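You operate a simulated robot arm through the tools that you are given. There is no shell and no other tool.

You run a simulated robot arm. Do the job below in one go: nothing can be reset, and whatever is moved stays where it is left.

JOB
Set the clock to the blue note's hour, wind it and start it.
Fine: stop it first; wind to FULL; never turn the setting knob while it runs; start it last.

The check looks at the end state, three seconds after you hand in, the way a careful person would. Anything else that was tipped, shoved, dropped, spilled or broken makes it a failure.

ROBOT AND FRAMES
A 6-joint arm with a two-finger parallel gripper, fixed in place. Base frame: the origin is at the foot of the arm, x ahead of it, y to its left, z up; the work surface is at about z = 0.745. Readings come in m, degrees, newtons and seconds.
With the tool pointing down near the work surface it reaches from about 0.42 to 0.86 m from the base axis. Its first joint turns from -115.0 to 115.0 degrees. Payload 4.2 kg.
Tool frame: the origin (TCP) lies between the finger pads and is the grasp point; the fingertips stand 0.023 m ahead of it; z points along the fingers, y is the line along which they close. The gripper opens to 0.094 m. The fingers are 0.038 m wide and 0.01 m thick; the gripper's body (0.054 by 0.096 m) begins 0.039 m behind the TCP.
Orientation is told as [roll, pitch, yaw] about the base's x, y, z axes, in that order, counted from this pose: with the fingers straight down and closing along the base's y, the tool's x points along the base's -x, its y along +y and its z along -z.

CONTROLS
- The arm moves only by the tool drive_tool. Its argument "steps" is a list of rows, each an object of numbers (a shift or turn left out is 0, a gripper value left out holds the last): "x", "y", "z": the shift along the base's x, y, z in m; "ax", "ay", "az": the turn, a rotation vector about the base's x, y, z in degrees; "gripper": the finger opening in m, from 0 to 0.094. In form: [{"x": .., "y": .., "z": .., "ax": .., "ay": .., "az": .., "gripper": ..}, ...]. A call has 1 to 20 rows; each row shifts and turns the commanded pose from where the row before left it. A row lasts 0.2 s, in which the tool goes at most 0.05 m and 8.6 degrees; a call with a longer step from one row to the next is refused whole, and so is a gripper value outside its range. A pose out of reach is approached as far as the arm can. The call stops where the force on the tool passes 90 N (or 10 N more than at its start, if that is more) or the arm is blocked; 0.2 s more then pass. The fingers move at their own pace (about 0.108 m/s each) and stop on an object; they squeeze with about 28 N. The grip force told is the motor's: it shows also when the fingers shut on nothing. Time passes only in rows, and 0.2 s behind the last, so rows that do not move let the fingers close. It gives the time, the measured TCP pose, the force on the tool (base axes), the opening and the grip force at its end, in the units of the frame above (readings bear some noise), with the torque about the TCP (base axes, N m) and any sound that the robot's microphone picked up, and new pictures: "pictures" is both (left out), scene, wrist or none.
- Cameras (640 x 400 px; columns grow to the right, rows downward): "scene" is fixed at [0.051, 0.4993, 1.4569]; the picture's right is [-0.54, -0.84, 0.00], its down [-0.40, 0.25, -0.88] and it looks along [0.74, -0.47, -0.47] (base axes); focal length 339 px, centre (320, 200). "wrist" rides on the gripper at [0.086, 0.016, -0.074] in the tool frame; the picture's right is [-0.18, 0.98, 0.00], its down [-0.58, -0.11, -0.81] and it looks along [-0.79, -0.15, 0.59] (tool axes); focal length 243 px, centre (320, 200).
- raise_lower(by): slides the trunk up (or, below 0, down) by that many m; the arm rides with it, the base frame stays. It gives what a move gives, with no picture.
- locate(camera, pixels): there is no depth. For up to 12 entries [column, row, z] of the newest picture of that camera ("zoom" is the newest enlarged one), the place [x, y] in the base frame at which the ray of that pixel passes the height z, good to about 0.002 m. No time passes.
- zoom(camera, box): a new picture of the part [left, top, right, bottom] of that camera's present view, enlarged. No time passes.
- sign_off(): hands the job in; it is judged then, once.

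Leave the gripper open and the arm clear of the work at the hand-in unless told otherwise.

The tools are called after ">>>" as a command line: name --argument value ..., lists and objects as JSON in quotes. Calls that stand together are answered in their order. drive_tool: Moves the arm, as the interface text tells. Its arguments: {"type":"object","properties":{"steps":{"type":"array","items":{"type":"object","properties":{"x":{"type":"number"},"y":{"type":"number"},"z":{"type":"number"},"ax":{"type":"number"},"ay":{"type":"number"},"az":{"type":"number"},"gripper":{"type":"number"}}}},"pictures":{"type":"string","enum":["both","scene","wrist","none"]}},"required":["steps"]} The other tools are called the same way: raise_lower (by) slides the trunk up or down; locate (camera, pixels) gives the place at which the rays of pixels pass given heights; zoom (camera, box) takes an enlarged picture of a part of a camera's view; sign_off () hands the job in.

At the start:

```text
time: 0.0
eef_pos: [0.5803, 0.1675, 1.1916]
tcp_rot: [-0.1, 0.0, 0.0]
wrist_force: [0.0, 0.0, 0.3]
ft_torque: [-0.03, -0.01, 0.0]
opening: 0.0941
gripper_force: 0.1
trunk travel left (down, up): [-0.725, 0.265]
```

scene: 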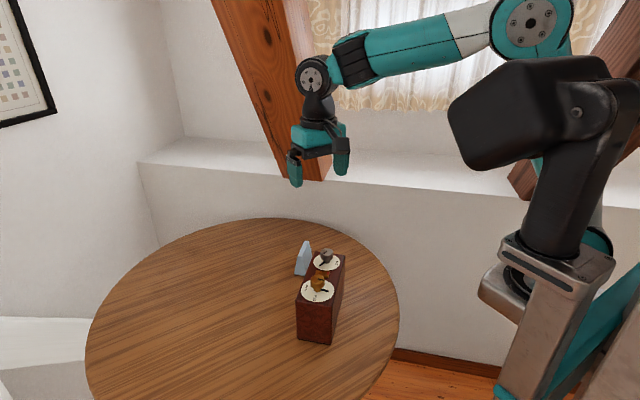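
wrist: 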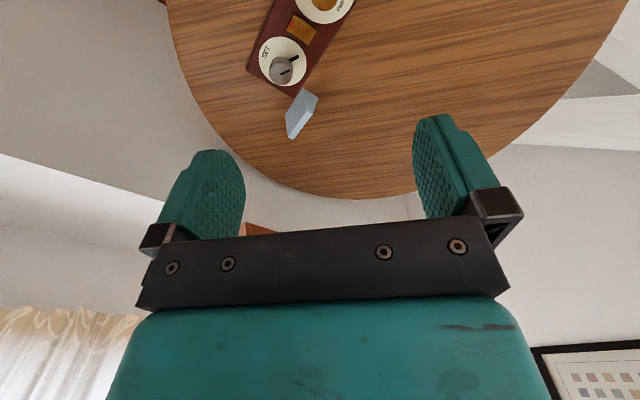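

The scene shows a wooden clock box on the round table, at about (320, 295), with dials on top and a blue note at (303, 258). I'll zoom in from both cameras for details.

>>> zoom --camera "scene" --box '[270, 225, 370, 350]'

>>> zoom --camera "wrist" --box '[230, 0, 390, 150]'

```text
3.20 times, centred on (320, 288) of scene
```

zoom: 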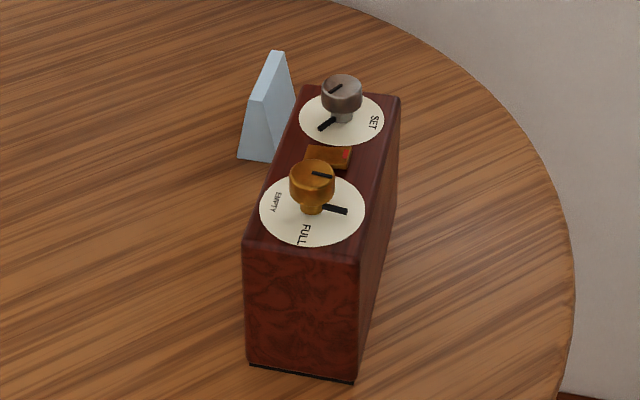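

```text
2.67 times, centred on (310, 75) of wrist
```

zoom: 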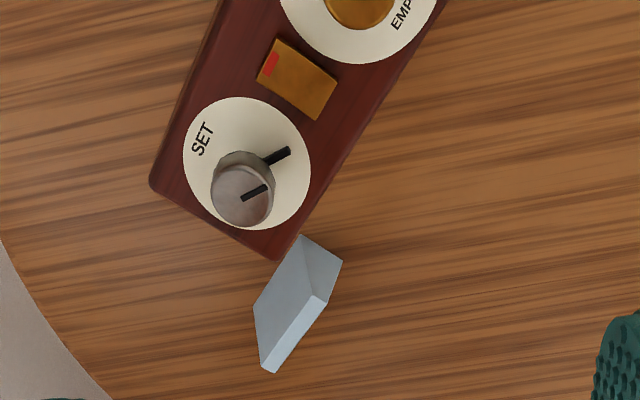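

The clock has a silver SET knob, a brass winding knob (EMPTY/FULL) and a rocker with a red mark between them. I'll locate these features from both cameras at several heights to triangulate them.

>>> locate --camera "scene" --pixels '[[309, 338.5, 0.745], [331, 343.5, 0.745], [297, 301, 0.85], [297, 301, 0.9], [345, 256, 0.85], [345, 256, 0.9], [320.5, 289, 0.85], [320.5, 289, 0.9], [326.5, 262.5, 0.85], [326.5, 262.5, 0.9], [294, 275, 0.745], [305, 275, 0.745]]'

>>> locate --camera "wrist" --pixels '[[247, 69, 0.85], [247, 69, 0.9], [299, 97, 0.85], [299, 97, 0.9], [282.5, 61, 0.85], [282.5, 61, 0.9], [301, 26, 0.85], [301, 26, 0.9], [288, 138, 0.745], [305, 88, 0.8], [318, 98, 0.8], [280, 71, 0.9]]'

```text
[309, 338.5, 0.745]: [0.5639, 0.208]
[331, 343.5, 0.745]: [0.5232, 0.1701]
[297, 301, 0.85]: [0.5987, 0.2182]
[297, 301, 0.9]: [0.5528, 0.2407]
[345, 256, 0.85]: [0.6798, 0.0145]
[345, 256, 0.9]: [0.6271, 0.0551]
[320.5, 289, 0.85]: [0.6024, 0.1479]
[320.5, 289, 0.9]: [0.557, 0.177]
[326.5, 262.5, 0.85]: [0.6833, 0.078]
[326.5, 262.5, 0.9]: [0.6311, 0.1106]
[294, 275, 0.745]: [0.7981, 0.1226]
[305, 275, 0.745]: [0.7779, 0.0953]
```

```text
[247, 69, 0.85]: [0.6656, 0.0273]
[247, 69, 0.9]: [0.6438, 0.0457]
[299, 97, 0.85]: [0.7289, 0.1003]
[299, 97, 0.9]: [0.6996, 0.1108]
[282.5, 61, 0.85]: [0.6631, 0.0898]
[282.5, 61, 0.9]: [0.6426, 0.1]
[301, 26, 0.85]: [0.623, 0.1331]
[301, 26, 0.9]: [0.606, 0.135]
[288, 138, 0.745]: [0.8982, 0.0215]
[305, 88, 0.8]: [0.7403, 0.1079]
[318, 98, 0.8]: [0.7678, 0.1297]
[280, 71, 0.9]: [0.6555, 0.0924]
```

Triangulating puts the box top near z≈0.88, the SET dial near (0.65, 0.10) and the winding dial near (0.58, 0.17). I can't see the clock face or the writing on the note yet. I'll move the wrist camera to the robot's side of the box, heading +45°, and look at the near long side.

>>> drive_tool --steps '[{"x": -0.0115, "y": -0.0225, "z": -0.015, "az": 8}, {"x": -0.0115, "y": -0.0225, "z": -0.015, "az": 8}, {"x": -0.0115, "y": -0.0225, "z": -0.015, "az": 8}, {"x": -0.0115, "y": -0.0225, "z": -0.015, "az": 8}, {"x": -0.0115, "y": -0.0225, "z": -0.015, "az": 8}, {"x": -0.0115, "y": -0.0225, "z": -0.015, "az": 8}, {"x": -0.0115, "y": -0.0225, "z": -0.015, "az": 8}]' --pictures "both"

```text
time: 1.6
eef_pos: [0.4996, 0.0101, 1.085]
tcp_rot: [0.1, -0.1, 56.3]
wrist_force: [0.2, 0.8, 0.4]
ft_torque: [0.0, 0.03, 0.0]
opening: 0.0939
gripper_force: 0.0
trunk travel left (down, up): [-0.725, 0.265]
```

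scene: 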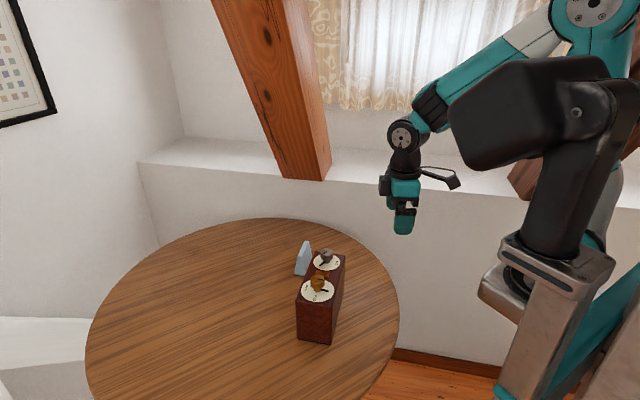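
wrist: 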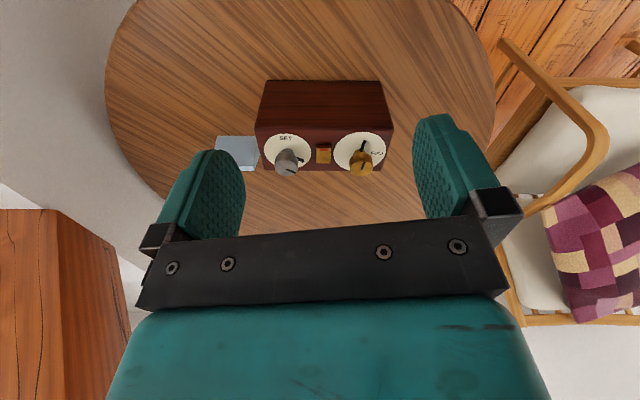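

The long side facing the robot is plain wood at (325, 103), so the clock face must be on the far side. I'll zoom in on the top for the dial labels and pointers.

>>> zoom --camera "wrist" --box '[200, 70, 410, 200]'

>>> locate --camera "wrist" --pixels '[[255, 128, 0.88], [394, 128, 0.88], [382, 169, 0.88], [288, 151, 0.88], [360, 152, 0.88], [323, 153, 0.88], [267, 80, 0.745], [378, 80, 0.745], [288, 160, 0.91], [361, 160, 0.91]]'

>>> locate --camera "scene" --pixels '[[317.5, 290.6, 0.88], [326.6, 262, 0.88], [297, 301, 0.88], [332, 303, 0.88], [345, 256, 0.88], [314, 251, 0.88]]'

```text
3.05 times, centred on (305, 135) of wrist
```

zoom: 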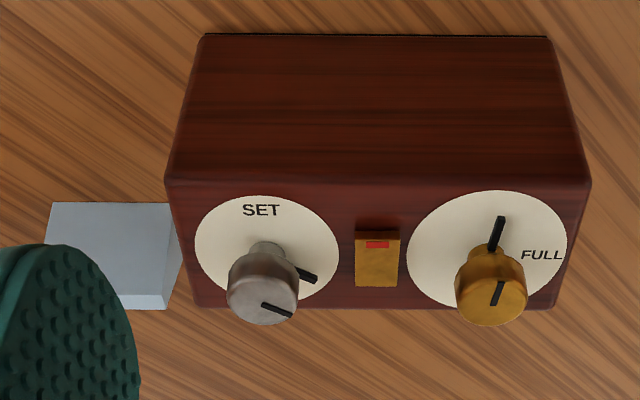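

```text
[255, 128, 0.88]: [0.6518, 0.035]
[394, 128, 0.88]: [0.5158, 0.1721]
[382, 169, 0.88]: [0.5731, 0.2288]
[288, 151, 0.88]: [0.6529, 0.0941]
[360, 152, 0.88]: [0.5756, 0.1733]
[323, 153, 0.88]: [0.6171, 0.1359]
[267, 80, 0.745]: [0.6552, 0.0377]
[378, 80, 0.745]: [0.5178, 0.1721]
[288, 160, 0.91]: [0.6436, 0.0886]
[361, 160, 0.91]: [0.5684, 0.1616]
```

```text
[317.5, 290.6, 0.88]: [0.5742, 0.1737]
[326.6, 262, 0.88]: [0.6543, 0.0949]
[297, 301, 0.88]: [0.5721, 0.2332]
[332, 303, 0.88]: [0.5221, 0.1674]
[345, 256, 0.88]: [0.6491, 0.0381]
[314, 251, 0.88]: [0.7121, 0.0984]
```

The top layout is clear. The SET dial is at (0.653, 0.0945), the winding dial at (0.575, 0.1735) and the switch at (0.617, 0.135), all on a box top at z≈0.88. Next I'll go over to the far side at a safe height and turn the camera to face back, so I can read the clock face and the note.

>>> drive_tool --steps '[{"x": 0.0123, "y": 0.0105, "az": -8.2}, {"x": 0.0123, "y": 0.0105, "az": -8.2}, {"x": 0.0123, "y": 0.0105, "az": -8.2}, {"x": 0.0123, "y": 0.0105, "az": -8.2}, {"x": 0.0123, "y": 0.0105, "az": -8.2}, {"x": 0.0123, "y": 0.0105, "az": -8.2}, {"x": 0.0123, "y": 0.0105, "az": -8.2}, {"x": 0.0123, "y": 0.0105, "az": -8.2}, {"x": 0.0123, "y": 0.0105, "az": -8.2}, {"x": 0.0123, "y": 0.0105, "az": -8.2}, {"x": 0.0123, "y": 0.0105, "az": -8.2}]' --pictures "none"

>>> drive_tool --steps '[{"x": 0.0123, "y": 0.0105, "az": -8.2}, {"x": 0.0123, "y": 0.0105, "az": -8.2}, {"x": 0.0123, "y": 0.0105, "az": -8.2}, {"x": 0.0123, "y": 0.0105, "az": -8.2}, {"x": 0.0123, "y": 0.0105, "az": -8.2}, {"x": 0.0123, "y": 0.0105, "az": -8.2}, {"x": 0.0123, "y": 0.0105, "az": -8.2}, {"x": 0.0123, "y": 0.0105, "az": -8.2}, {"x": 0.0123, "y": 0.0105, "az": -8.2}, {"x": 0.0123, "y": 0.0105, "az": -8.2}, {"x": 0.0123, "y": 0.0105, "az": -8.2}]' --pictures "both"

```text
time: 4.0
eef_pos: [0.6332, 0.1272, 1.0872]
tcp_rot: [0.0, 0.0, -34.2]
wrist_force: [-0.6, 0.1, -0.1]
ft_torque: [0.02, -0.07, 0.0]
opening: 0.0941
gripper_force: 0.0
trunk travel left (down, up): [-0.725, 0.265]
```

```text
time: 6.4
eef_pos: [0.7696, 0.24, 1.0854]
tcp_rot: [0.1, 0.1, -124.5]
wrist_force: [0.2, -0.9, -0.2]
ft_torque: [0.04, -0.02, 0.03]
opening: 0.0939
gripper_force: 0.0
trunk travel left (down, up): [-0.725, 0.265]
```

scene: 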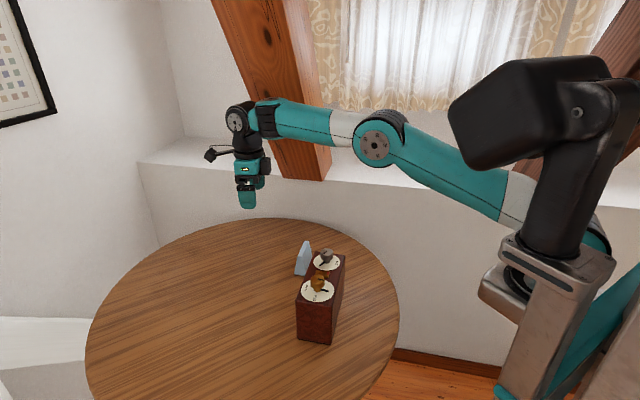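
wrist: 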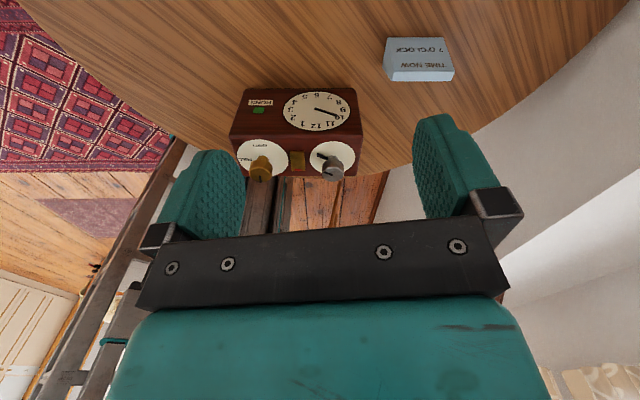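

The clock face and the blue note are in view now, upside down. I'll zoom in on each.

>>> zoom --camera "wrist" --box '[225, 80, 370, 185]'

>>> zoom --camera "wrist" --box '[375, 30, 465, 90]'

>>> zoom --camera "wrist" --box '[275, 85, 365, 140]'

```text
3.81 times, centred on (298, 132) of wrist
```

zoom: 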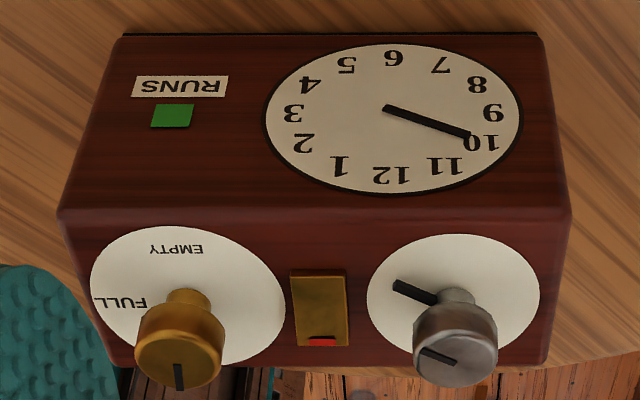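

```text
6.67 times, centred on (420, 60) of wrist
```

zoom: 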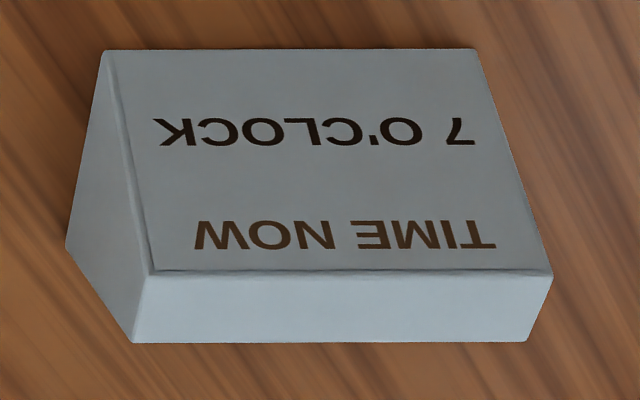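

```text
7.11 times, centred on (320, 112) of wrist
```

zoom: 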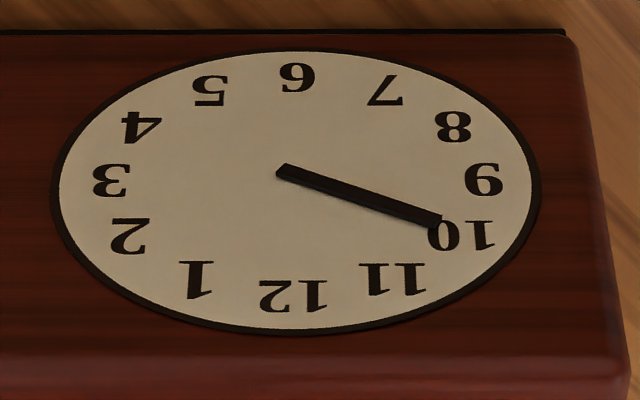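

The note reads "TIME NOW 7 O'CLOCK". The clock hand is near 10 and the RUNS flag shows green, so it is running. I'll look closely at the switch, a brass piece with a red mark, to see whether it rocks, slides or pushes.

>>> zoom --camera "scene" --box '[300, 245, 350, 300]'

>>> zoom --camera "wrist" --box '[235, 130, 365, 185]'

```text
7.27 times, centred on (325, 272) of scene
```

zoom: 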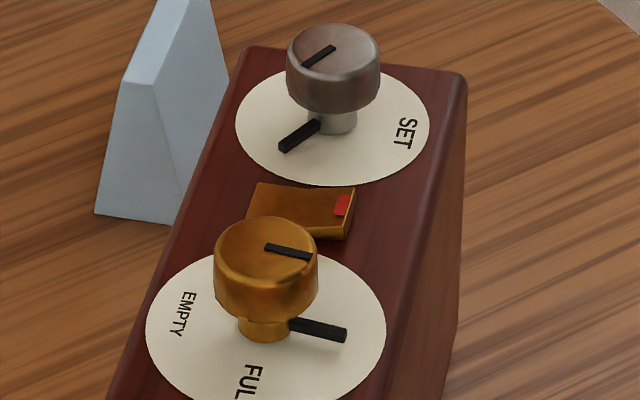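

```text
4.92 times, centred on (300, 158) of wrist
```

zoom: 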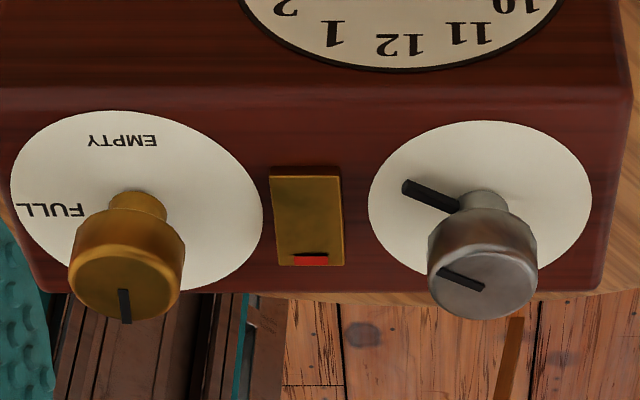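

It's a rocker. The red end, on the robot's side, stands raised and the face-side end is low. Next I'll locate the rocker's ends and the knob tops on this zoomed picture.

>>> locate --camera "zoom" --pixels '[[270, 167, 0.883], [341, 167, 0.883], [278, 266, 0.888], [345, 265, 0.888], [311, 260, 0.888], [126, 290, 0.91], [126, 290, 0.92], [469, 288, 0.91], [469, 288, 0.92], [136, 200, 0.88], [484, 195, 0.88]]'

>>> zoom --camera "scene" --box '[300, 245, 350, 300]'

```text
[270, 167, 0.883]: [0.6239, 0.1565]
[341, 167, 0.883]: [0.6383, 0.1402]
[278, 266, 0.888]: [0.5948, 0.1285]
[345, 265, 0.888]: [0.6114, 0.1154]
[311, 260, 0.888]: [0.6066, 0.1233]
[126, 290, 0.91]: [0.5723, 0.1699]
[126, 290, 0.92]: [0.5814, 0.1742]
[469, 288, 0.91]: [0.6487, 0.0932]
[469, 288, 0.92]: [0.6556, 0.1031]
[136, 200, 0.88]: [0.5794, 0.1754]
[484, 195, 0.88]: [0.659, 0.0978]
```

```text
7.27 times, centred on (325, 272) of scene
```

zoom: 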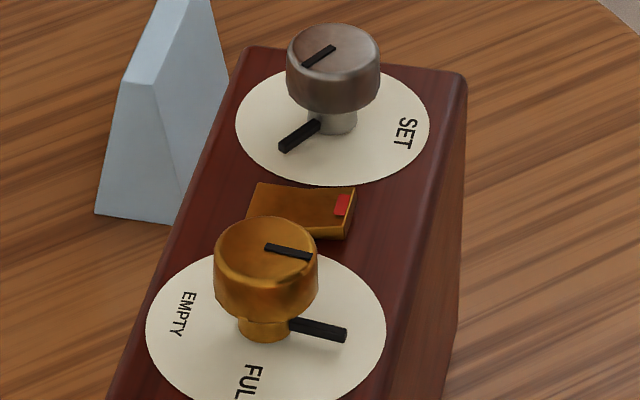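

>>> locate --camera "zoom" --pixels '[[266, 250, 0.91], [266, 250, 0.915], [266, 250, 0.92], [334, 48, 0.91], [334, 48, 0.915], [334, 48, 0.92], [355, 187, 0.89], [343, 238, 0.883], [258, 183, 0.883], [342, 206, 0.89]]'

```text
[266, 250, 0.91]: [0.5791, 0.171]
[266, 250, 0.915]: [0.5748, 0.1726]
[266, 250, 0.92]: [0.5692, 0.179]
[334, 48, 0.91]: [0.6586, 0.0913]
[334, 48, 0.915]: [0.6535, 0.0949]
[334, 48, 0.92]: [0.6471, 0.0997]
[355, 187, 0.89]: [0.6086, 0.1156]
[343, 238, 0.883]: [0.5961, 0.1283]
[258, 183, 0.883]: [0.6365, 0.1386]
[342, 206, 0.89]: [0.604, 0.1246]
```

Measurements so far:
- Knob tops are at z≈0.915, with knob axes at (0.575, 0.173) and (0.6535, 0.095).
- The rocker is centred at (0.617, 0.135), with its raised red end near (0.604, 0.122).

I'll close the gripper, turn it to yaw −45° so the thin direction of the fingers lies along the rocker, and hover above the red end.

>>> drive_tool --steps '[{"x": -0.01646, "y": -0.0117, "z": -0.007, "az": 7.95, "gripper": 0.0}, {"x": -0.01646, "y": -0.0117, "z": -0.007, "az": 7.95}, {"x": -0.01646, "y": -0.0117, "z": -0.007, "az": 7.95}, {"x": -0.01646, "y": -0.0117, "z": -0.007, "az": 7.95}, {"x": -0.01646, "y": -0.0117, "z": -0.007, "az": 7.95}, {"x": -0.01646, "y": -0.0117, "z": -0.007, "az": 7.95}, {"x": -0.01646, "y": -0.0117, "z": -0.007, "az": 7.95}, {"x": -0.01646, "y": -0.0117, "z": -0.007, "az": 7.95}, {"x": -0.01646, "y": -0.0117, "z": -0.007, "az": 7.95}, {"x": -0.01646, "y": -0.0117, "z": -0.007, "az": 7.95}, {}]' --pictures "both"

```text
time: 8.8
eef_pos: [0.6043, 0.1237, 1.0168]
tcp_rot: [0.0, 0.0, -44.8]
wrist_force: [0.4, 0.5, 1.1]
ft_torque: [-0.01, 0.02, 0.01]
opening: 0.0002
gripper_force: 27.7
trunk travel left (down, up): [-0.725, 0.265]
```

scene: 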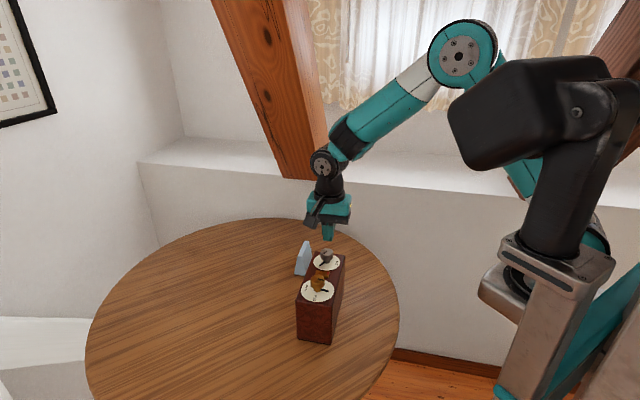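
wrist: 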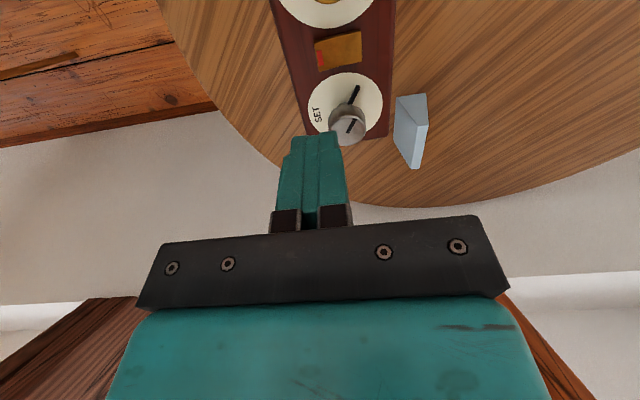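

The fingers are closed at (0.604, 0.124, 1.017). From this view I'll zoom in on the rocker at (338, 50) to check where its red end sits before descending.

>>> zoom --camera "wrist" --box '[270, 0, 430, 150]'

>>> locate --camera "wrist" --pixels '[[316, 42, 0.885], [319, 72, 0.89], [362, 32, 0.883], [361, 64, 0.883], [320, 58, 0.89], [346, 92, 0.88]]'

```text
2.67 times, centred on (350, 75) of wrist
```

zoom: 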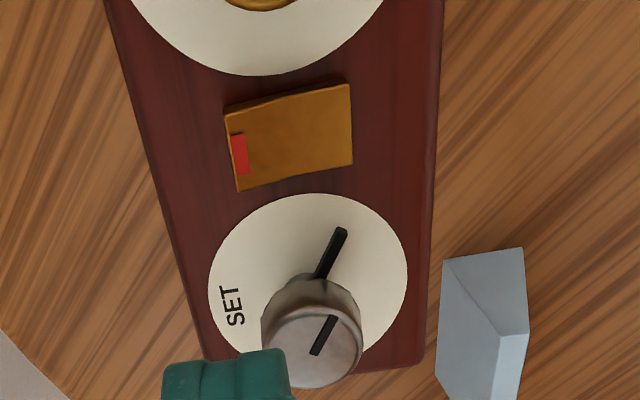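

```text
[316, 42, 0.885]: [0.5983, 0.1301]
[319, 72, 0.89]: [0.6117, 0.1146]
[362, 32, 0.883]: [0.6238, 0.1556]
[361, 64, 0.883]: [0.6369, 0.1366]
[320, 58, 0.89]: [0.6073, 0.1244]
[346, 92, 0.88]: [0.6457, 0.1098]
```

The red end's midpoint is (0.605, 0.122), right under the fingertips. I'll go down to just above it.

>>> drive_tool --steps '[{"z": -0.018}, {"z": -0.018}, {"z": -0.018}, {"z": -0.018}, {"z": -0.012}, {"z": -0.006}]' --pictures "both"

```text
time: 10.2
eef_pos: [0.6045, 0.1251, 0.9255]
tcp_rot: [0.0, -0.1, -44.9]
wrist_force: [-0.2, 1.0, -0.5]
ft_torque: [0.01, 0.01, 0.01]
opening: 0.0
gripper_force: 27.4
trunk travel left (down, up): [-0.725, 0.265]
```

scene: 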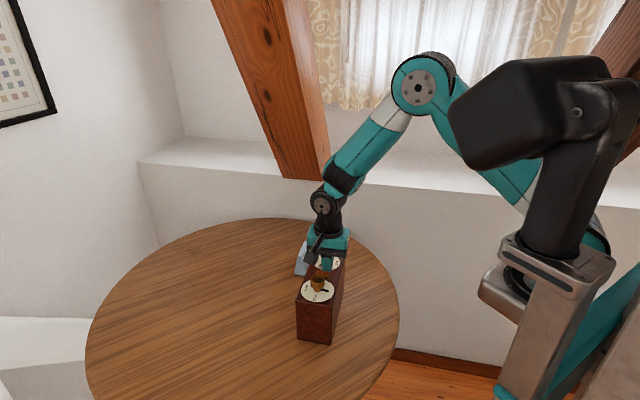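
wrist: 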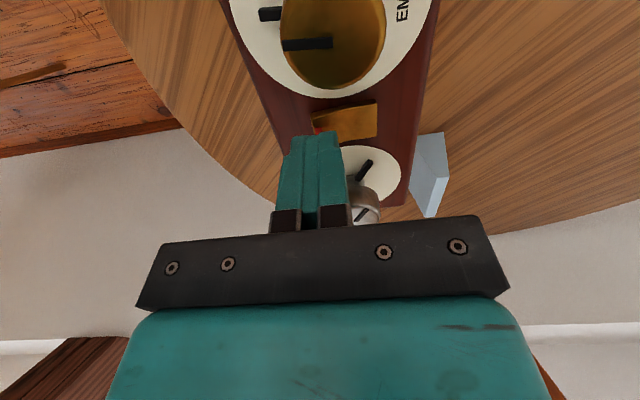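

The tip is at z≈0.9025, just over the red end. I'll correct a little sideways and press down in small steps, watching the force and the sound.

>>> drive_tool --steps '[{"x": -0.0015, "y": -0.0025, "z": -0.003}, {"z": -0.003}, {"z": -0.003}, {"z": -0.002}, {"z": -0.002}]' --pictures "wrist"

```text
time: 11.4
eef_pos: [0.6033, 0.1218, 0.9145]
tcp_rot: [0.0, 0.0, -44.9]
wrist_force: [0.2, 0.9, -0.2]
ft_torque: [-0.03, -0.01, -0.04]
opening: 0.0
gripper_force: 27.6
trunk travel left (down, up): [-0.725, 0.265]
```

wrist: 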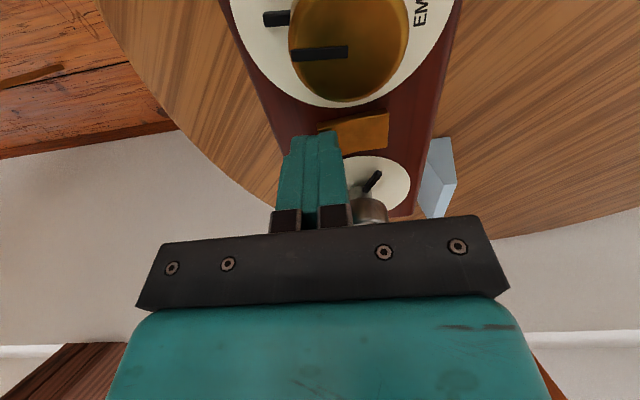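

No contact yet at tip z≈0.8915. I'll continue down in small steps.

>>> drive_tool --steps '[{"z": -0.0015}, {"z": -0.0015}, {"z": -0.001}]' --pictures "wrist"

```text
time: 12.2
eef_pos: [0.6041, 0.1212, 0.9112]
tcp_rot: [0.0, 0.0, -44.9]
wrist_force: [-0.1, 0.4, -0.9]
ft_torque: [0.03, 0.02, 0.0]
opening: 0.0
gripper_force: 28.0
trunk travel left (down, up): [-0.725, 0.265]
```

wrist: 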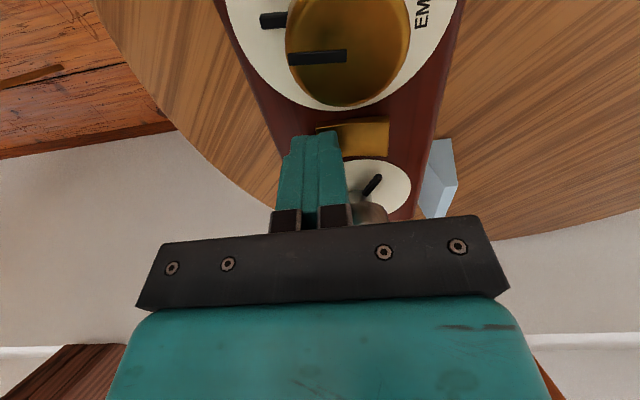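

>>> drive_tool --steps '[{"z": -0.001}, {"z": -0.001}, {"z": -0.001}]' --pictures "wrist"

```text
time: 13.0
eef_pos: [0.6032, 0.1206, 0.9088]
tcp_rot: [0.2, -0.2, -45.0]
wrist_force: [-0.9, -2.2, 23.8]
ft_torque: [0.17, -0.14, 0.02]
opening: 0.0
gripper_force: 27.7
trunk travel left (down, up): [-0.725, 0.265]
```

wrist: 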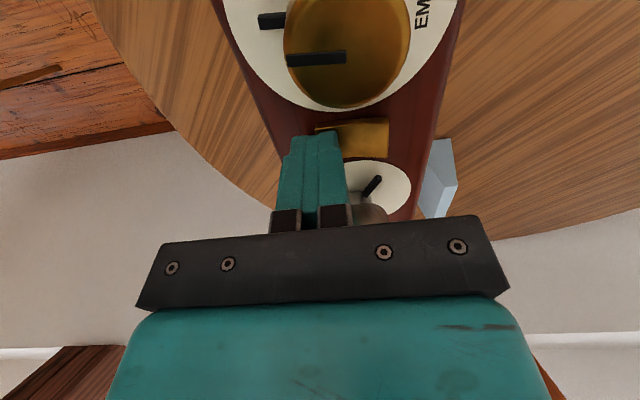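

I have contact at 24 N, but no click. The torque shows the contact is about 9 mm toward the face side of the tool centre, so the red end may in fact be the low end. I'll back off and inspect the tilt properly.

>>> drive_tool --steps '[{"z": 0.01}, {"z": 0.03}, {"z": 0.04}, {"z": 0.04, "x": -0.02, "y": -0.03}, {"x": -0.03, "y": -0.04}, {"x": -0.03, "y": -0.04}]' --pictures "both"

>>> zoom --camera "scene" --box '[310, 262, 340, 286]'

```text
refused: row 4 steps farther than a row can; nothing moved
```

```text
16.00 times, centred on (325, 274) of scene
```

zoom: 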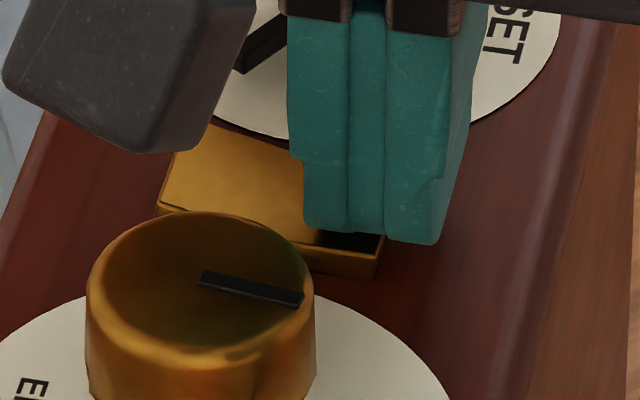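

The last move was refused because one step was too long. The zoom is informative, though. I'll back straight up first, then look at the rocker at high magnification.

>>> drive_tool --steps '[{"z": 0.01}, {"z": 0.03}, {"z": 0.04}, {"z": 0.04}, {"x": -0.025, "y": -0.03}, {"x": -0.025, "y": -0.03}, {"x": -0.025, "y": -0.03}]' --pictures "both"

>>> zoom --camera "scene" --box '[310, 262, 340, 286]'

>>> zoom --camera "wrist" --box '[230, 0, 430, 130]'

```text
time: 14.6
eef_pos: [0.5261, 0.0306, 1.0251]
tcp_rot: [0.1, -0.1, -44.9]
wrist_force: [-0.3, 0.1, -0.2]
ft_torque: [-0.01, 0.01, -0.02]
opening: 0.0001
gripper_force: 27.5
trunk travel left (down, up): [-0.725, 0.265]
```

scene: 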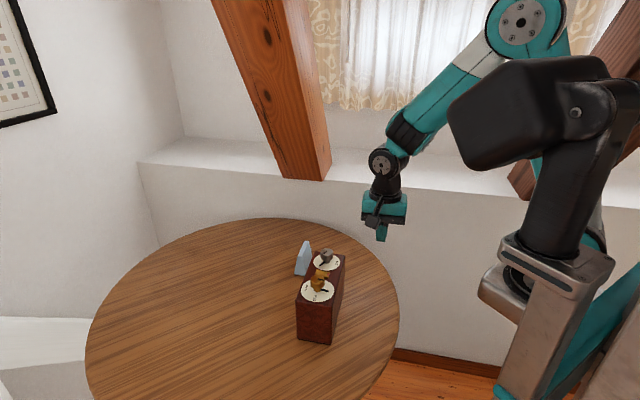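
wrist: 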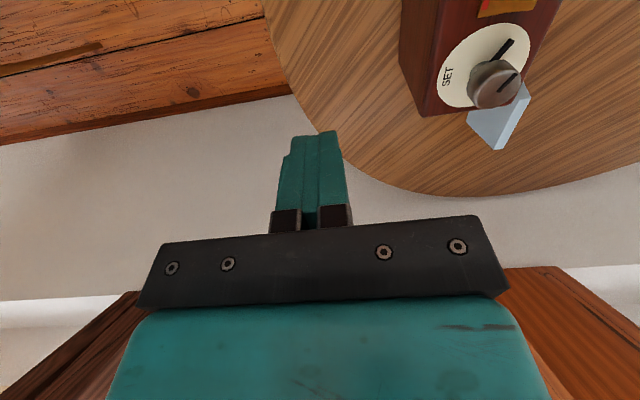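

```text
16.00 times, centred on (325, 274) of scene
```

zoom: 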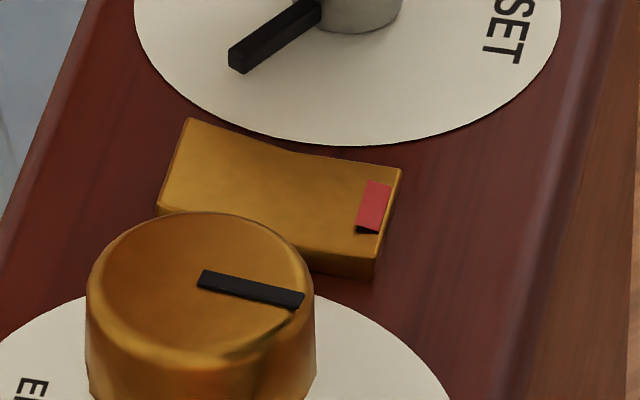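

```text
3.08 times, centred on (330, 65) of wrist
```

zoom: 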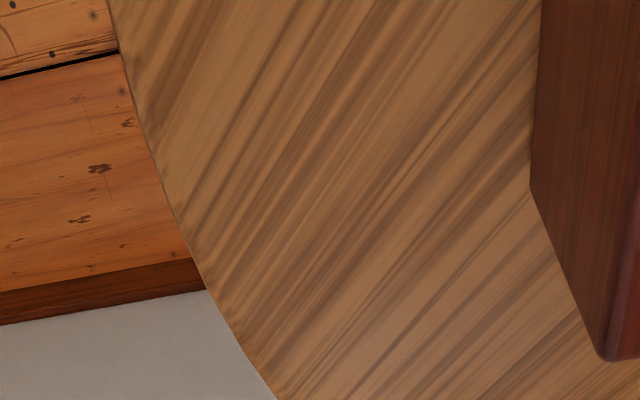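

At 16× zoom the rocker has clearly flipped. The face-side end on the left has risen and the red end has gone down. To confirm through the RUNS flag, I'll go back to the far side, a bit lower, opening the gripper on the way.

>>> drive_tool --steps '[{"x": 0.0234, "y": 0.0219, "az": -7.95}, {"x": 0.0234, "y": 0.0219, "az": -7.95}, {"x": 0.0234, "y": 0.0219, "az": -7.95}, {"x": 0.0234, "y": 0.0219, "az": -7.95}, {"x": 0.0234, "y": 0.0219, "az": -7.95}, {"x": 0.0234, "y": 0.0219, "az": -7.95}, {"x": 0.0234, "y": 0.0219, "az": -7.95}, {"x": 0.0234, "y": 0.0219, "az": -7.95, "gripper": 0.094}, {"x": 0.0234, "y": 0.0219, "az": -7.95}, {"x": 0.0234, "y": 0.0219, "az": -7.95}, {"z": -0.02}, {"z": -0.025}]' --pictures "both"

>>> zoom --camera "wrist" --box '[200, 80, 400, 220]'

```text
time: 17.2
eef_pos: [0.7606, 0.2515, 0.9801]
tcp_rot: [0.0, -0.1, -124.4]
wrist_force: [0.3, 0.5, -0.8]
ft_torque: [0.01, -0.01, 0.0]
opening: 0.0938
gripper_force: 0.1
trunk travel left (down, up): [-0.725, 0.265]
```

scene: 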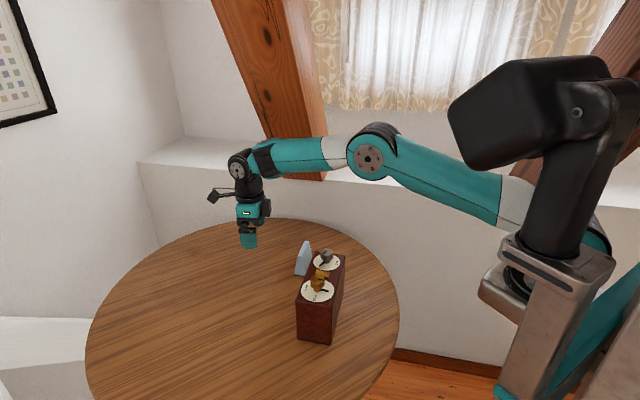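
wrist: 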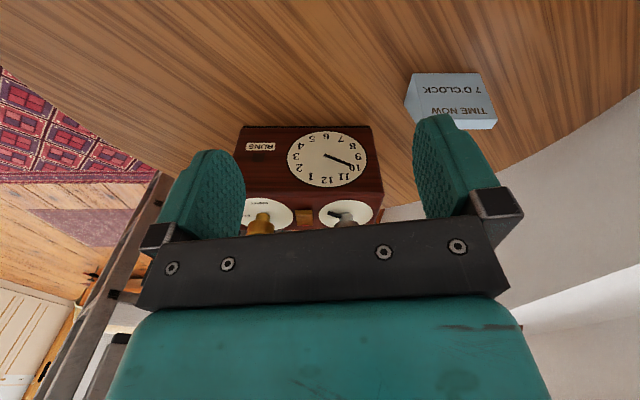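

```text
2.86 times, centred on (300, 150) of wrist
```

zoom: 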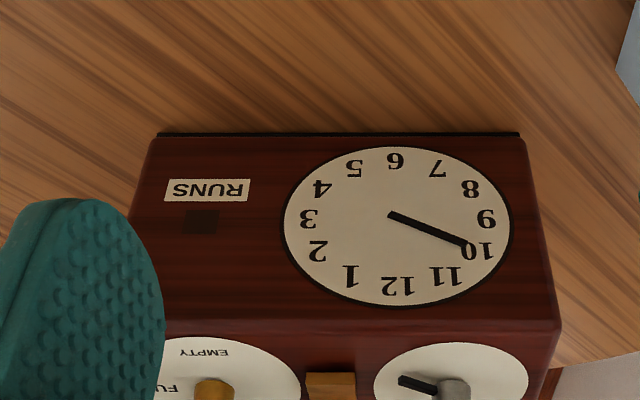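

The RUNS flag has gone dark, so the clock is stopped. The hand sits near 10. I'll zoom further to read its exact angle.

>>> zoom --camera "wrist" --box '[280, 125, 376, 193]'

>>> zoom --camera "scene" --box '[297, 245, 353, 303]'

```text
5.88 times, centred on (328, 159) of wrist
```

zoom: 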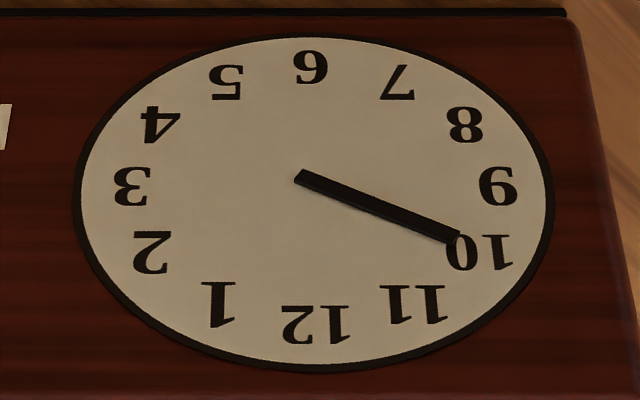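

```text
6.90 times, centred on (325, 274) of scene
```

zoom: 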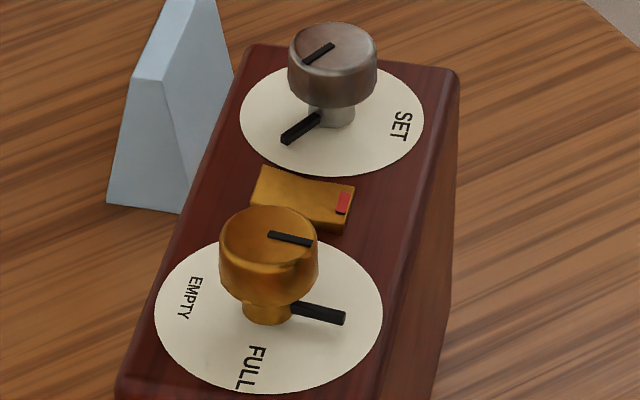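

The hand is parallel to the 4–10 line, so it reads exactly 10. The target is 7, which is 90° counter-clockwise. The SET knob's pointer lies low under the knob head, so I'll keep the fingertips above it at z≥0.89 and close perpendicular to it. I'll hover over the SET knob at (0.6535, 0.095) with yaw −75° and the gripper at 0.06.

>>> drive_tool --steps '[{"x": -0.0153, "y": -0.0224, "az": 7.06, "gripper": 0.06}, {"x": -0.0153, "y": -0.0224, "az": 7.06}, {"x": -0.0153, "y": -0.0224, "az": 7.06}, {"x": -0.0153, "y": -0.0224, "az": 7.06}, {"x": -0.0153, "y": -0.0224, "az": 7.06}, {"x": -0.0153, "y": -0.0224, "az": 7.06}, {"x": -0.0153, "y": -0.0224, "az": 7.06}, {}]' --pictures "both"

>>> zoom --camera "scene" --box '[290, 215, 370, 295]'

>>> zoom --camera "wrist" --box '[220, 60, 460, 240]'

```text
time: 19.0
eef_pos: [0.6567, 0.0952, 0.982]
tcp_rot: [0.0, -0.1, -74.9]
wrist_force: [0.0, -0.2, -0.5]
ft_torque: [0.01, -0.02, 0.0]
opening: 0.06
gripper_force: 0.0
trunk travel left (down, up): [-0.725, 0.265]
```

scene: 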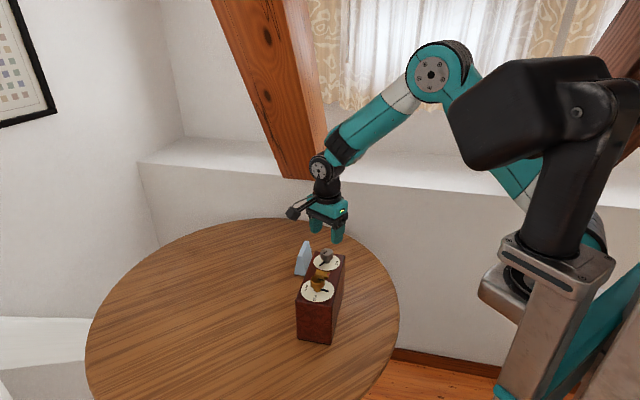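
wrist: 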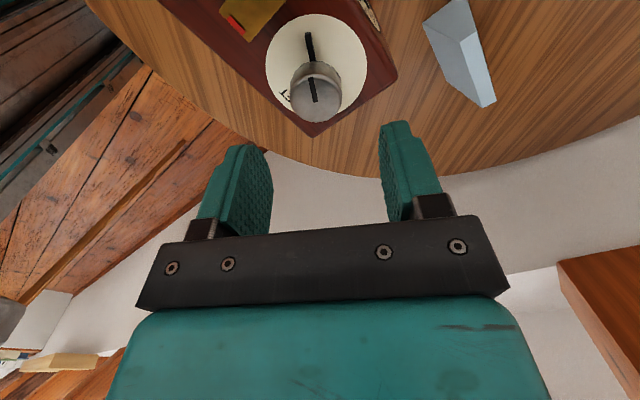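

```text
5.00 times, centred on (330, 255) of scene
```

zoom: 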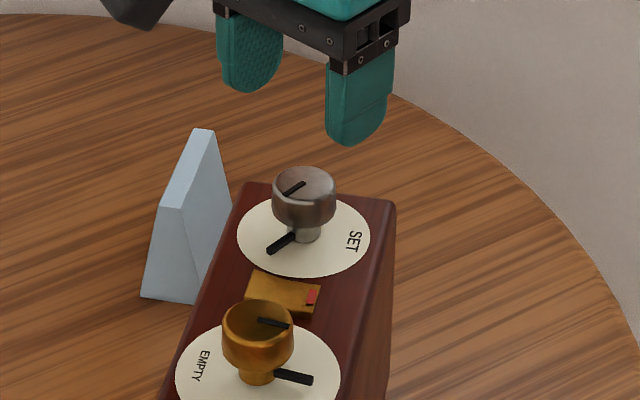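

```text
2.22 times, centred on (340, 150) of wrist
```

zoom: 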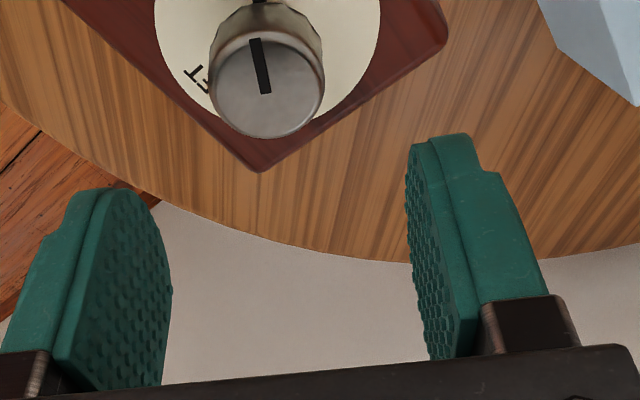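

I'm hovering over the SET knob and its pointer is aligned with the gap between the fingers. I'll check the knob centre again from this view.

>>> locate --camera "zoom" --pixels '[[267, 84, 0.915], [267, 84, 0.912], [263, 66, 0.915], [269, 100, 0.915]]'

>>> locate --camera "wrist" --pixels '[[316, 66, 0.88], [309, 34, 0.884], [312, 60, 0.884], [317, 95, 0.915]]'

```text
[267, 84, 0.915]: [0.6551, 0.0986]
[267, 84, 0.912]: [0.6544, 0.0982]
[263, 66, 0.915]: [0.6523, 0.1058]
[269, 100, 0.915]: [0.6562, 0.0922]
```

```text
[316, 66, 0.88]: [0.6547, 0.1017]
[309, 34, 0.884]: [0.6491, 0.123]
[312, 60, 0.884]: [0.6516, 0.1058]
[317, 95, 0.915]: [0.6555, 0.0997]
```

The knob axis is near (0.6545, 0.0953), and the pointer points at about 101° in base with its tip 28 mm out. I'll shift x by −2 mm and go down to TCP z≈0.915, keeping the fingertips above the pointer.

>>> drive_tool --steps '[{"x": -0.002, "z": -0.02}, {"z": -0.02}, {"z": -0.015}, {"z": -0.008}, {"z": -0.004}]' --pictures "both"

>>> zoom --camera "scene" --box '[300, 232, 350, 282]'

>>> zoom --camera "wrist" --box '[220, 60, 460, 240]'

```text
time: 20.2
eef_pos: [0.6516, 0.094, 0.9144]
tcp_rot: [0.0, 0.0, -74.9]
wrist_force: [-0.1, -0.9, -0.5]
ft_torque: [0.01, 0.02, -0.03]
opening: 0.06
gripper_force: 0.1
trunk travel left (down, up): [-0.725, 0.265]
```

scene: 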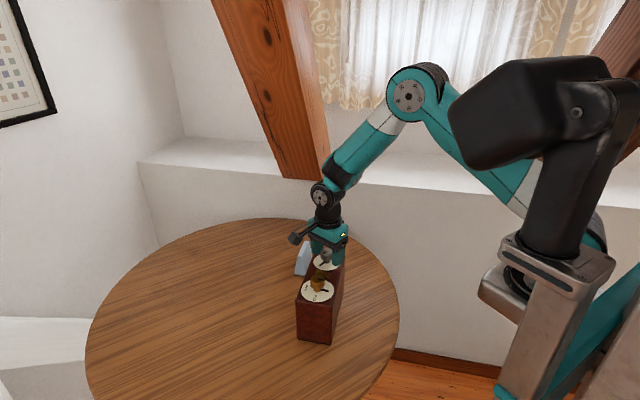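
wrist: 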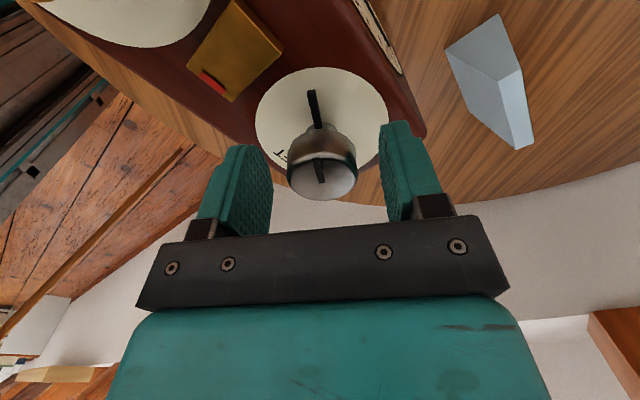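

```text
8.00 times, centred on (325, 257) of scene
```

zoom: 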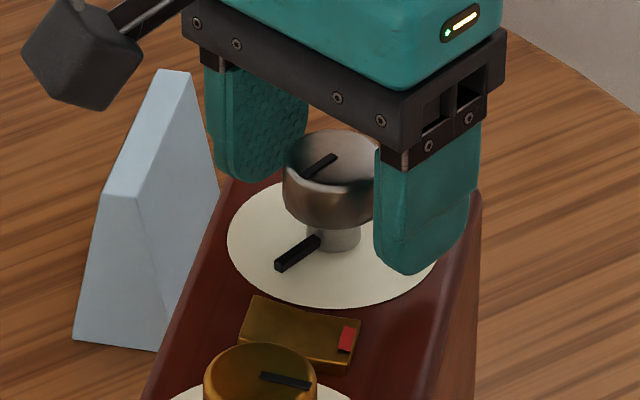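

```text
2.22 times, centred on (340, 150) of wrist
```

zoom: 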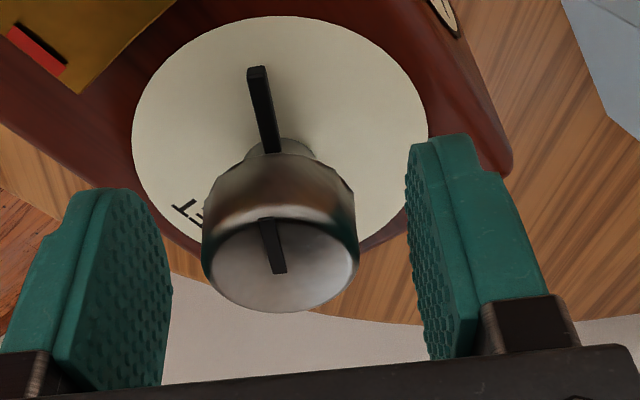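

From the camera geometry, the TCP projects to zoom (275, 271), and the knob top centre is seen at (280, 268). The knob is therefore centred to within about 1 mm, and the tips (z≈0.891) clear the pointer. I'll nudge x by +1 mm and close the gripper.

>>> drive_tool --steps '[{"x": 0.001, "gripper": 0.045}, {"gripper": 0.02}, {"gripper": 0.0}, {}, {}]' --pictures "wrist"

```text
time: 21.4
eef_pos: [0.6542, 0.0937, 0.9142]
tcp_rot: [0.0, -0.1, -74.9]
wrist_force: [-4.6, 0.1, -0.7]
ft_torque: [0.11, -0.18, 0.02]
opening: 0.0338
gripper_force: 27.5
trunk travel left (down, up): [-0.725, 0.265]
```

wrist: 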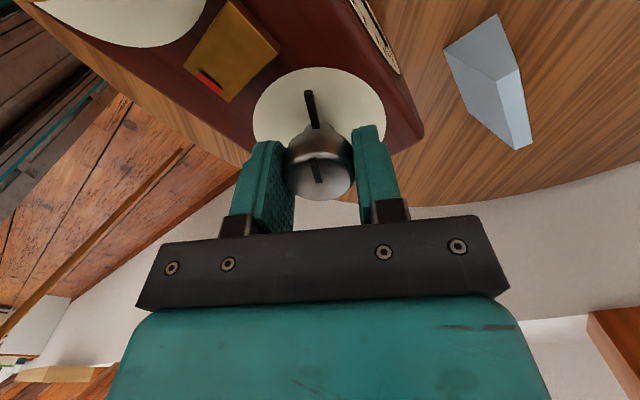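

The knob is gripped at an opening of 34 mm, with a small side force. I'll ease −1 mm in x and then turn it counter-clockwise (from above) by 90°, 6° per row.

>>> drive_tool --steps '[{"x": -0.001}, {"az": 6}, {"az": 6}, {"az": 6}, {"az": 6}, {"az": 6}]' --pictures "wrist"

```text
time: 22.8
eef_pos: [0.6546, 0.0925, 0.9145]
tcp_rot: [0.0, 0.0, -44.9]
wrist_force: [8.8, -2.5, -0.1]
ft_torque: [-0.49, -0.71, -0.07]
opening: 0.0337
gripper_force: 28.0
trunk travel left (down, up): [-0.725, 0.265]
```

wrist: 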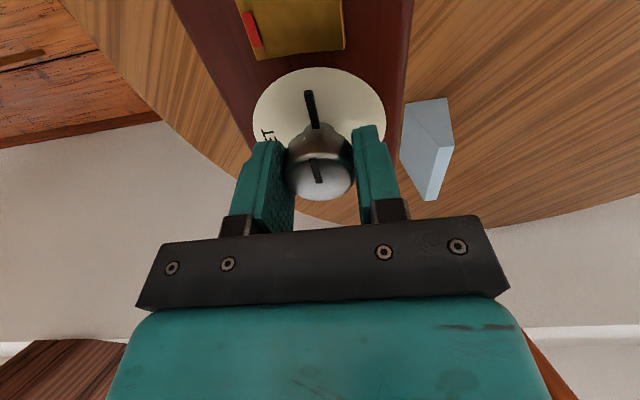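

The pointer turned with the gripper through 30° and the axial torque is small. I'll continue through the remaining 60°, with a small centring correction.

>>> drive_tool --steps '[{"x": 0.0007, "az": 6}, {"az": 6}, {"az": 6}, {"az": 6}, {"az": 6}]' --pictures "none"

>>> drive_tool --steps '[{"az": 6}, {"az": 6}, {"az": 6}, {"az": 6}, {"az": 6}, {}]' --pictures "both"

```text
time: 24.0
eef_pos: [0.654, 0.0941, 0.9136]
tcp_rot: [0.0, 0.2, -14.9]
wrist_force: [3.5, -8.3, -0.3]
ft_torque: [-0.1, 0.08, 0.01]
opening: 0.0338
gripper_force: 28.2
trunk travel left (down, up): [-0.725, 0.265]
```

```text
time: 25.4
eef_pos: [0.6529, 0.0932, 0.9144]
tcp_rot: [0.0, 0.1, 15.2]
wrist_force: [1.3, -0.5, 0.0]
ft_torque: [-0.39, 0.42, 0.01]
opening: 0.0339
gripper_force: 28.0
trunk travel left (down, up): [-0.725, 0.265]
```

scene: 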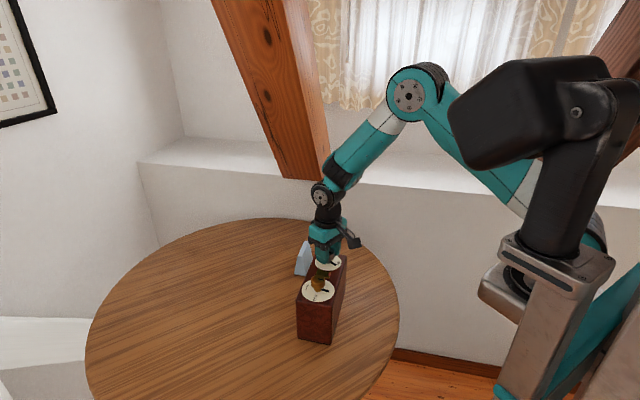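
wrist: 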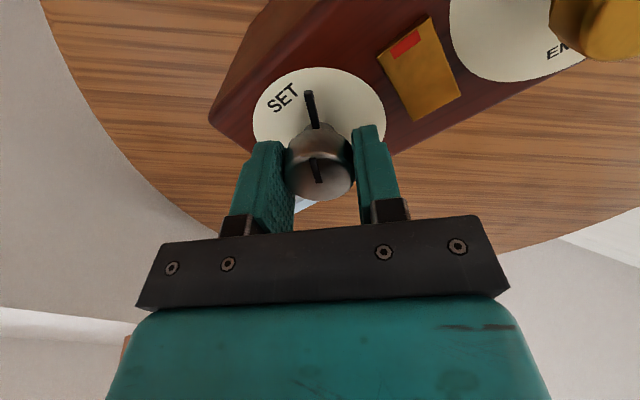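

The SET knob has been turned 90° and its pointer followed. I'll release it, rise straight up, and head for the winding knob while turning to yaw +45°, perpendicular to that pointer.

>>> drive_tool --steps '[{"gripper": 0.06}, {}, {"z": 0.02}, {"z": 0.025}, {"z": 0.025}, {"x": -0.0195, "y": 0.02, "az": 7.5}, {"x": -0.0195, "y": 0.02, "az": 7.5}, {"x": -0.0195, "y": 0.02, "az": 7.5}, {"x": -0.0195, "y": 0.02, "az": 7.3}, {}]' --pictures "both"

>>> zoom --camera "wrist" --box '[220, 20, 460, 200]'

>>> zoom --camera "scene" --box '[297, 245, 353, 303]'

```text
time: 27.6
eef_pos: [0.5749, 0.1738, 0.9831]
tcp_rot: [0.0, 0.0, 44.9]
wrist_force: [-0.6, -0.1, -0.3]
ft_torque: [0.0, -0.02, -0.01]
opening: 0.0599
gripper_force: 0.0
trunk travel left (down, up): [-0.725, 0.265]
```

scene: 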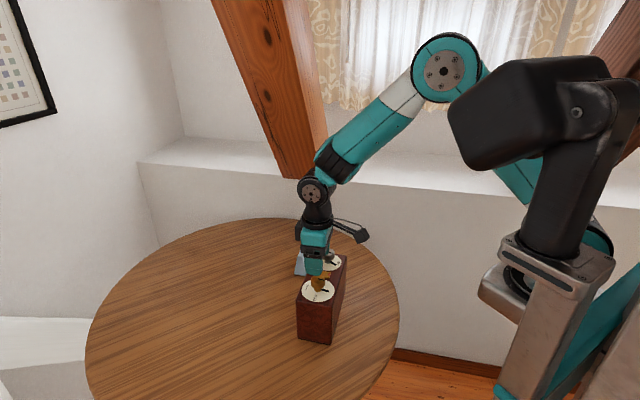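
wrist: 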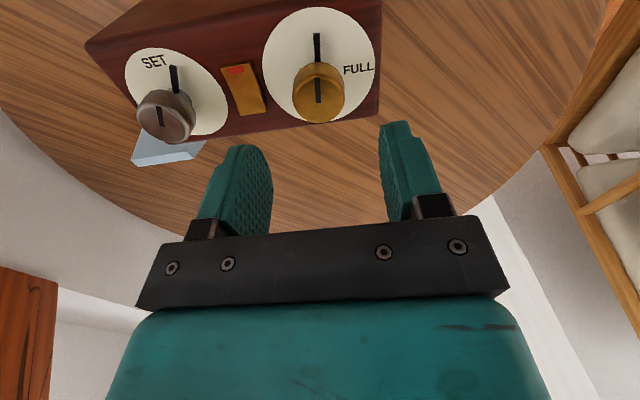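

```text
2.22 times, centred on (340, 110) of wrist
```

zoom: 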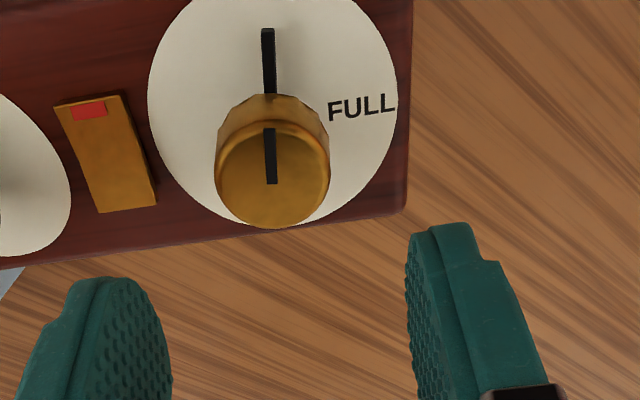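

```text
6.90 times, centred on (325, 274) of scene
```

zoom: 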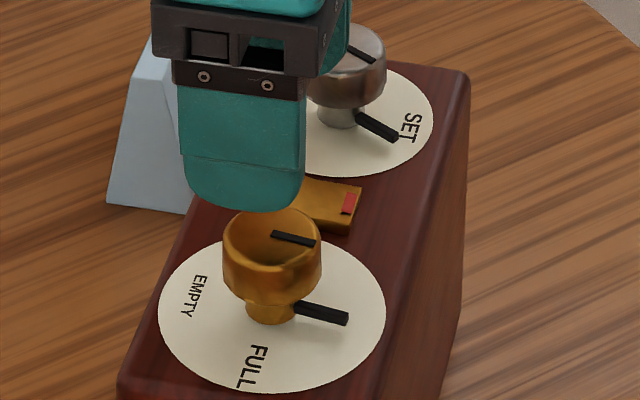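

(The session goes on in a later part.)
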